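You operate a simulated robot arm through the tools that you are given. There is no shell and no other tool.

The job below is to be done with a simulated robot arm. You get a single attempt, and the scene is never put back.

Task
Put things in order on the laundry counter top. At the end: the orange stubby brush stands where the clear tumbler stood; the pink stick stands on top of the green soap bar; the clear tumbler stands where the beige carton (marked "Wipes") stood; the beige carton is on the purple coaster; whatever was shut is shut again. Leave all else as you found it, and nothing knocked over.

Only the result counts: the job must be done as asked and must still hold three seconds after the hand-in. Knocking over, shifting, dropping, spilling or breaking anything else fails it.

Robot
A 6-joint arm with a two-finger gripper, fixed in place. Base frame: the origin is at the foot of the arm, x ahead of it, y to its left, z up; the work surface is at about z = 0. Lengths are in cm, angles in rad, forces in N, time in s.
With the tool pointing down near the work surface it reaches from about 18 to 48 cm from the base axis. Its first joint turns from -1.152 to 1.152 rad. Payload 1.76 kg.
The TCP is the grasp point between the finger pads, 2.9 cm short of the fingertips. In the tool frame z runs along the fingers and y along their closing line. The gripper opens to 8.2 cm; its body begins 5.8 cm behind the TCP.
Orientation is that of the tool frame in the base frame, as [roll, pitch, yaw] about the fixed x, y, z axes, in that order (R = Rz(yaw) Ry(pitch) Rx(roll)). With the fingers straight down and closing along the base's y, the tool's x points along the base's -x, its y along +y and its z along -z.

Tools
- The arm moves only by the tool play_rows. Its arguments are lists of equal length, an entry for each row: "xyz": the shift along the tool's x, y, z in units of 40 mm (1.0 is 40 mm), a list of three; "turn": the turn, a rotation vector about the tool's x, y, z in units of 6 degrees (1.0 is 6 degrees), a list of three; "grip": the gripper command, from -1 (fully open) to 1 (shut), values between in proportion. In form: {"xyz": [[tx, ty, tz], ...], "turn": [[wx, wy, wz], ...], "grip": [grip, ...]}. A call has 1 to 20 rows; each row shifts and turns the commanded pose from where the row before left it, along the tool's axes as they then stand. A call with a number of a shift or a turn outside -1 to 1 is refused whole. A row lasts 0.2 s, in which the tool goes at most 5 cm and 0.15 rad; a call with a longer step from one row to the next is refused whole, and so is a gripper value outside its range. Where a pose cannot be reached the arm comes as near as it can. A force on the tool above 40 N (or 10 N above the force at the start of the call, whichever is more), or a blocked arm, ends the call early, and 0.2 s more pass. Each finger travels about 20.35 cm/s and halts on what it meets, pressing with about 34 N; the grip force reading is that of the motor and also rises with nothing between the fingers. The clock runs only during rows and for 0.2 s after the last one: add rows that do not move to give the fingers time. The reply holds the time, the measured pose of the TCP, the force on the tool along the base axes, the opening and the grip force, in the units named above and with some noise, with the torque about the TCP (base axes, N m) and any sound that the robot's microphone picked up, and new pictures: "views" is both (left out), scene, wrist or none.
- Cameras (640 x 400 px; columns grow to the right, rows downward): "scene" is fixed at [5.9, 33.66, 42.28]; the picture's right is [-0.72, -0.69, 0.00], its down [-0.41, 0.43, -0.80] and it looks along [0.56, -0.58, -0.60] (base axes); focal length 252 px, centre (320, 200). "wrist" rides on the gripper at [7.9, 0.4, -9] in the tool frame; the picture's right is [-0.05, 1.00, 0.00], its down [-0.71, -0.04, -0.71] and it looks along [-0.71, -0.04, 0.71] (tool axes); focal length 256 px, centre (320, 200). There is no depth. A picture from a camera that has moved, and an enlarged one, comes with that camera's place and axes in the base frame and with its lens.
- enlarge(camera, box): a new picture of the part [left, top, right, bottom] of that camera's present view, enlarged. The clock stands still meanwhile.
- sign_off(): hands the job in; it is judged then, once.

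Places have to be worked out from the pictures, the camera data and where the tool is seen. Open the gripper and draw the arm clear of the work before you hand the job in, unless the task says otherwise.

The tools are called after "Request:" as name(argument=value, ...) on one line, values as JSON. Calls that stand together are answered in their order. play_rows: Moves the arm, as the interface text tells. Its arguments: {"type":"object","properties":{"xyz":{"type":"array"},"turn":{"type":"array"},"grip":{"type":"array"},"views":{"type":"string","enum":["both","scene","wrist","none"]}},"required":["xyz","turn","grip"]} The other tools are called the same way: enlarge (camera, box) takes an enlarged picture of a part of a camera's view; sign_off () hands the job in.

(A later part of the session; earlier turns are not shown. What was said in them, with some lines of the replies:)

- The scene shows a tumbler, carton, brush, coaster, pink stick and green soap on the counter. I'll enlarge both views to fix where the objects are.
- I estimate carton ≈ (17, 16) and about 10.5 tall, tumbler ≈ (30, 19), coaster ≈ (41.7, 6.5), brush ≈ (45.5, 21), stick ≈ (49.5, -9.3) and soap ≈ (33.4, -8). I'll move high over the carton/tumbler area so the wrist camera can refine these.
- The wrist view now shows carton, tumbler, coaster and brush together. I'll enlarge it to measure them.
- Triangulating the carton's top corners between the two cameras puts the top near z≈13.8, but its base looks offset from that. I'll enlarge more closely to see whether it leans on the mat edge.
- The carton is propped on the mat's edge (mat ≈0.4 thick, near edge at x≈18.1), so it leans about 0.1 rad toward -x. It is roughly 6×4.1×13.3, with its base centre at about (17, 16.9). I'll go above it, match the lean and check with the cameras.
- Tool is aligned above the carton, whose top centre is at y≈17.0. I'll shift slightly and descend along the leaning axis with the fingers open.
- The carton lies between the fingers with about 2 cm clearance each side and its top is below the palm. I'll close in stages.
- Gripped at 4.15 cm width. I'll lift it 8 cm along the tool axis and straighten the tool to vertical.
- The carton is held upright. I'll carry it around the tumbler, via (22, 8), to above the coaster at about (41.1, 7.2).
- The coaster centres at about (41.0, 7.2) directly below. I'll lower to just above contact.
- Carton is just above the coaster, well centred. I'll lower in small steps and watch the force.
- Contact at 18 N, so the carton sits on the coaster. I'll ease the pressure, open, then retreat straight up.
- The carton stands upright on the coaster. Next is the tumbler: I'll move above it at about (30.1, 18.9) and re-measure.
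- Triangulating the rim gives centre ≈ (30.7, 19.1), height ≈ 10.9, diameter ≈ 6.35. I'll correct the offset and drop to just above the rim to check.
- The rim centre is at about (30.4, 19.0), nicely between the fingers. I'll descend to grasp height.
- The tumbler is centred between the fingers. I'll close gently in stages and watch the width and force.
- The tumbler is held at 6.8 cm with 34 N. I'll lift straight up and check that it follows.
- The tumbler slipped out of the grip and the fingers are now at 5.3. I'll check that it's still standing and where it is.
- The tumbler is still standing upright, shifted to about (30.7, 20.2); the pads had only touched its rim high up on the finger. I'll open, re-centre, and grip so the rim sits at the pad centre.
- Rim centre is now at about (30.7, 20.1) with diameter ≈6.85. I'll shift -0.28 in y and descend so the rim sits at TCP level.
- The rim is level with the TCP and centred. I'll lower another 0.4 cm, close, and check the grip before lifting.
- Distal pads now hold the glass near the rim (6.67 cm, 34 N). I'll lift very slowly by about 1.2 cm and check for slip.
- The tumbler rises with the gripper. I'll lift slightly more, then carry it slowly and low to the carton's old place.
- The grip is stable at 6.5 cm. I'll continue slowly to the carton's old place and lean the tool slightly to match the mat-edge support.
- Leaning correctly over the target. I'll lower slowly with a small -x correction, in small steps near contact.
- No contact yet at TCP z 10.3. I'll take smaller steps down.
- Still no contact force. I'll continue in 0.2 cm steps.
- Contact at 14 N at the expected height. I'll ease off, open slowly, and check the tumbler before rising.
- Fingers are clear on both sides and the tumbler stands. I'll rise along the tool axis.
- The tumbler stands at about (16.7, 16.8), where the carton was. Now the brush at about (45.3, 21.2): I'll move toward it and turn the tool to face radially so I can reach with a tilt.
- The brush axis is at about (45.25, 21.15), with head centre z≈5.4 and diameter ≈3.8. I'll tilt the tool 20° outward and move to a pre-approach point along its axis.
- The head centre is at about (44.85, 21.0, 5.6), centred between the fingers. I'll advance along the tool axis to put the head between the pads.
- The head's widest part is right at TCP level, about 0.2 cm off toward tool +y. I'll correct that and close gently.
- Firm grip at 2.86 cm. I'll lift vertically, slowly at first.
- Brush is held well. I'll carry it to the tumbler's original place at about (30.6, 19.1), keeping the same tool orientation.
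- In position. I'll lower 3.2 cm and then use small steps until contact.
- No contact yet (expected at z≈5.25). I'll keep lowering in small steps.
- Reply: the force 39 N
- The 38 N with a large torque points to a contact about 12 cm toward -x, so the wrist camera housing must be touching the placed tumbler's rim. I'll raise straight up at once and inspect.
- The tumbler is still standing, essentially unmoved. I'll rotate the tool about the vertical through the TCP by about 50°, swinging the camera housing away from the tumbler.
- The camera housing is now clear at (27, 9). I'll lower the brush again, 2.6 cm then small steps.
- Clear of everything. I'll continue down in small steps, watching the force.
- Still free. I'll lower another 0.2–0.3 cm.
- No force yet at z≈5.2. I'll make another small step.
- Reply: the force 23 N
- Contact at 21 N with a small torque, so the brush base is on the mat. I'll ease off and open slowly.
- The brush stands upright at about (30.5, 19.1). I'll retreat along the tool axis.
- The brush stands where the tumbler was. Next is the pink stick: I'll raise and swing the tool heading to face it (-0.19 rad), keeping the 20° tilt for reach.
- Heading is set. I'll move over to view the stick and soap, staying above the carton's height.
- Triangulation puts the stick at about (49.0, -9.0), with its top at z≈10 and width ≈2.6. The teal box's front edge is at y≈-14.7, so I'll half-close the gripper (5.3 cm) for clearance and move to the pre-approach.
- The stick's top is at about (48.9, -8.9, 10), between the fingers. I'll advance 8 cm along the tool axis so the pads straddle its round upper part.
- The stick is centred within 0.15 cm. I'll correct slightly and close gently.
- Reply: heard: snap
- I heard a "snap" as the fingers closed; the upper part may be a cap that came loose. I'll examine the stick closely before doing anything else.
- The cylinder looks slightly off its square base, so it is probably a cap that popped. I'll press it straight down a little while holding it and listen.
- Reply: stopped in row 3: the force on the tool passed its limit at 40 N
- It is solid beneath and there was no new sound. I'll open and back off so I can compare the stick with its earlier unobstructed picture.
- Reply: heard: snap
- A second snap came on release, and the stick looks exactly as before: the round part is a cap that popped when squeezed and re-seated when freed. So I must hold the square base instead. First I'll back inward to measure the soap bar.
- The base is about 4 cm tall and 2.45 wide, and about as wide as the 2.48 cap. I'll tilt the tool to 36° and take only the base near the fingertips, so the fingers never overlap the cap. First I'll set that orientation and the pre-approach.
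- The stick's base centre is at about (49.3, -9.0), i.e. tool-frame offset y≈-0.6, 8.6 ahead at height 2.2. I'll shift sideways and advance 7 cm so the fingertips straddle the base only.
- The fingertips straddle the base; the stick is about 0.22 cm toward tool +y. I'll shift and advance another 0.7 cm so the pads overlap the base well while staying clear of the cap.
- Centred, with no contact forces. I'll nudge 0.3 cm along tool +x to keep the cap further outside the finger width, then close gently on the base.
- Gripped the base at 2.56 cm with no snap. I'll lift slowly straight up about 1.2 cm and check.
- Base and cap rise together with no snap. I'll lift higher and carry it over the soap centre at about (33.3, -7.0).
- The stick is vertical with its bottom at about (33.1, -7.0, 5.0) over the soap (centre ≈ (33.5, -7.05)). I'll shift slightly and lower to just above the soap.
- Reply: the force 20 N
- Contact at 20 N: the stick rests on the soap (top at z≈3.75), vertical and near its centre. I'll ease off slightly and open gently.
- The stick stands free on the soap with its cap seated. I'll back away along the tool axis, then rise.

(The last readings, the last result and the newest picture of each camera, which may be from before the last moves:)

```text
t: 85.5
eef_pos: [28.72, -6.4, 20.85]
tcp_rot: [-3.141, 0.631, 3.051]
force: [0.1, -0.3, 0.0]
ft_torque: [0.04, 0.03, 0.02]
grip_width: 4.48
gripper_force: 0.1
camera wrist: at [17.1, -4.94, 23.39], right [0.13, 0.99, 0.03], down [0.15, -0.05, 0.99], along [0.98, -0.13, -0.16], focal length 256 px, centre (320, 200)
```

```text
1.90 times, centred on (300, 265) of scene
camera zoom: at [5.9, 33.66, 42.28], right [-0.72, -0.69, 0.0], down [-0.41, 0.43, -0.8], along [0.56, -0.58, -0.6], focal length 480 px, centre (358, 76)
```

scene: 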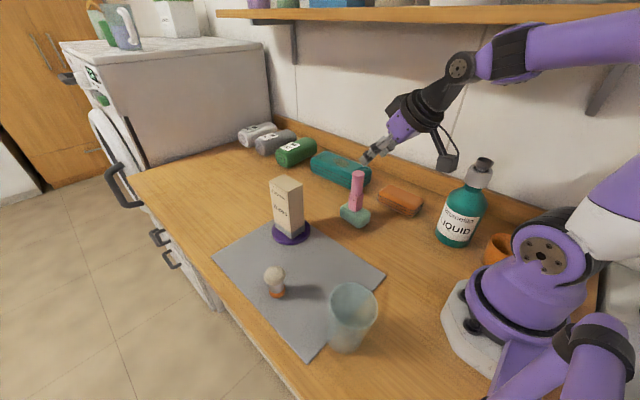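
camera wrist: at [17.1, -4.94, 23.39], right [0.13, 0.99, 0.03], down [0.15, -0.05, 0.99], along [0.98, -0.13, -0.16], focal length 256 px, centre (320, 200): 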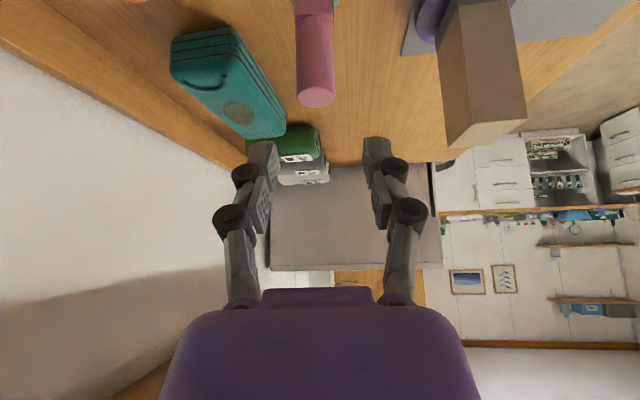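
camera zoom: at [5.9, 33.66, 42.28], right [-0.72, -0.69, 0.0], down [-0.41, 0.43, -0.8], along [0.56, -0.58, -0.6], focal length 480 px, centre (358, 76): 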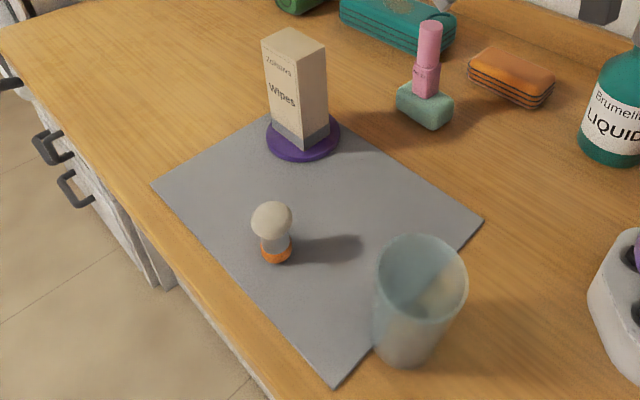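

Everything looks right: stick capped and standing on the soap, carton on the coaster, brush and tumbler in their places. I'll raise, straighten and open the gripper, clear of the work.

Request:
play_rows(xyz=[[-0.37, 0, -0.506], [-0.37, 0, -0.506], [0, 0, 0], [0, 0, 0], [0, 0, 0], [0, 0, 0], [0, 0, 0], [0, 0, 0], [0, 0, 0], [0.3, 0.3, -0.3], [0.3, 0.3, -0.3], [0, 0, 0], [0, 0, 0]], turn=[[0, 0, 0], [0, 0, 0], [0, 0.86, 0], [0, 0.86, 0], [0, 0.86, 0], [0, 0.86, 0], [0, 0.86, 0], [0, 0.86, 0], [0, 0.86, 0], [0, 0, 0], [0, 0, 0], [0, 0, 0], [0, 0, 0]], grip=[-0.1, -0.1, -0.1, -0.1, -0.1, -0.1, -0.1, -0.1, -0.1, -0.5, -1, -1, -1])

Request:
enlarge(camera="scene", box=[200, 150, 400, 370])

Request:
enlarge(camera="wrist", box=[200, 0, 480, 200])

Request:
enlarge(camera="scene", box=[300, 250, 400, 370])

```text
t: 88.3
eef_pos: [26.42, -4.06, 28.22]
tcp_rot: [3.141, -0.002, 3.049]
force: [0.9, -0.1, 0.5]
ft_torque: [0.01, -0.05, -0.01]
grip_width: 8.21
gripper_force: 0.0
camera wrist: at [18.51, -2.81, 37.29], right [0.14, 0.99, 0.0], down [0.7, -0.1, 0.71], along [0.7, -0.1, -0.71], focal length 256 px, centre (320, 200)
```

scene: 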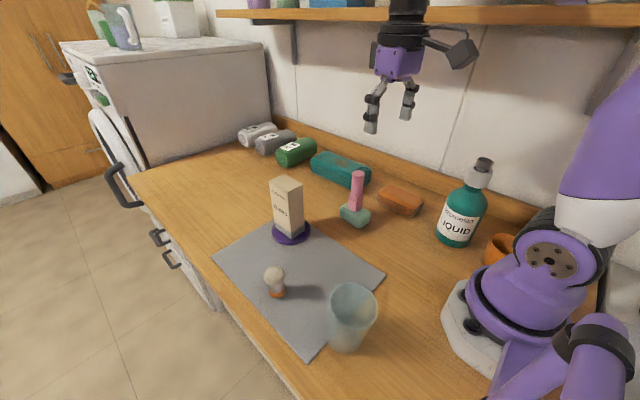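
wrist: 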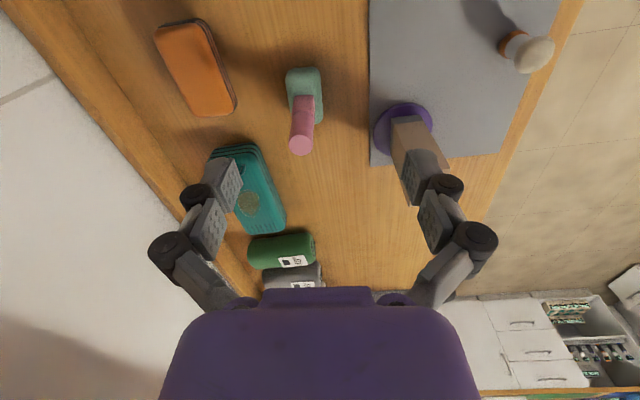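

```text
1.82 times, centred on (300, 260) of scene
camera zoom: at [5.9, 33.66, 42.28], right [-0.72, -0.69, 0.0], down [-0.41, 0.43, -0.8], along [0.56, -0.58, -0.6], focal length 458 px, centre (356, 91)
```

zoom: 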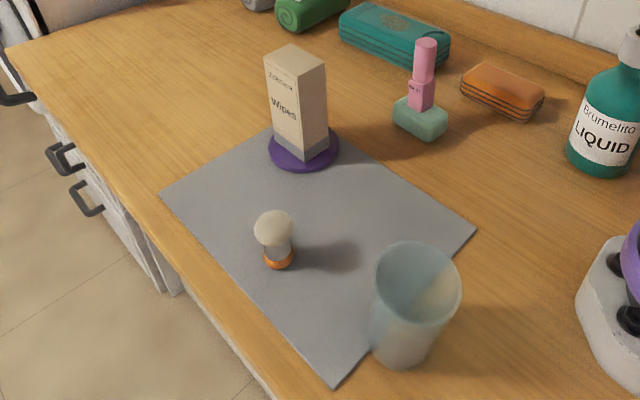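

```text
2.00 times, centred on (340, 100) of wrist
camera zoom: at [18.51, -2.81, 37.29], right [0.14, 0.99, 0.0], down [0.7, -0.1, 0.71], along [0.7, -0.1, -0.71], focal length 512 px, centre (280, 400)
```

zoom: 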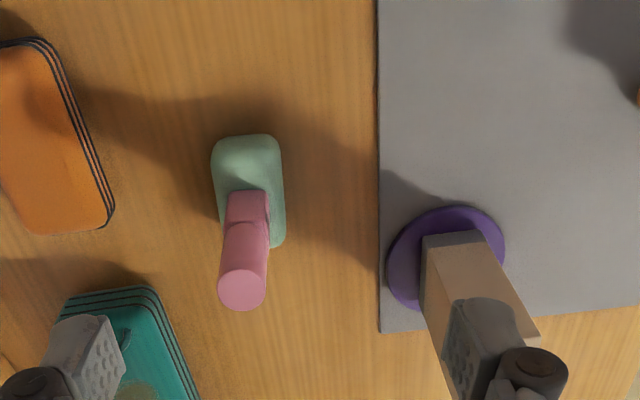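

```text
3.33 times, centred on (350, 310) of scene
camera zoom: at [5.9, 33.66, 42.28], right [-0.72, -0.69, 0.0], down [-0.41, 0.43, -0.8], along [0.56, -0.58, -0.6], focal length 840 px, centre (220, -167)
```

zoom: 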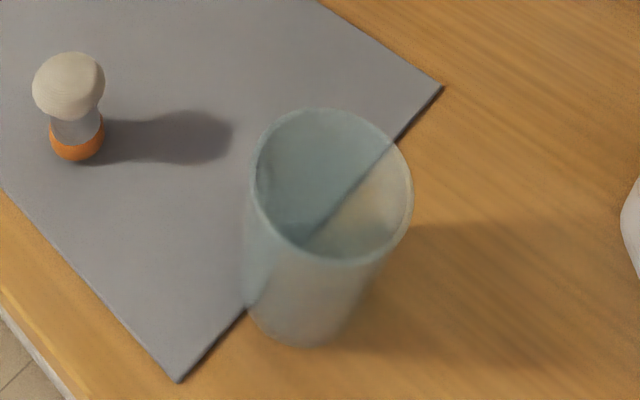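

The final view shows:
- the carton upright on the coaster
- the brush standing where the tumbler was
- the tumbler standing where the carton was
- the capped stick standing on the soap

Nothing else has moved, the gripper is open and the arm is clear, so I'm handing in.

Request:
sign_off()

```text
The job is handed in.
```

I've handed the job in with everything placed as asked; I haven't seen the judging result.

- **Carton:** it stands upright on the purple coaster.
- **Tumbler:** it stands within about 0.5 cm of where the carton stood. It leans about 5°, because that spot straddles the edge of the grey mat; the carton leaned there too.
- **Brush:** it stands on the mat within about 0.7 cm of where the tumbler stood.
- **Pink stick:** it stands upright near the middle of the green soap bar, with its cap on.

Three things happened along the way:

- **Tumbler slip:** it slid out of my first grip and shifted about 1 cm, but stayed standing. I gripped it again and moved it.
- **Tumbler pressed:** while I was lowering the brush, the camera housing pressed on the tumbler's rim with about 38 N. It stayed standing and looked essentially unmoved.
- **Stick cap:** my first grip was on the stick's cap, and I heard a snap. I heard a second snap when I let go, and the cap looked fully seated again. I then lifted the stick by its base and the cap stayed in place. I take the second snap to mean it shut again, but I didn't test that by pressing on it.

Nothing was knocked over, and everything else looked unmoved in the last pictures. The gripper is open and the arm is clear of the work.
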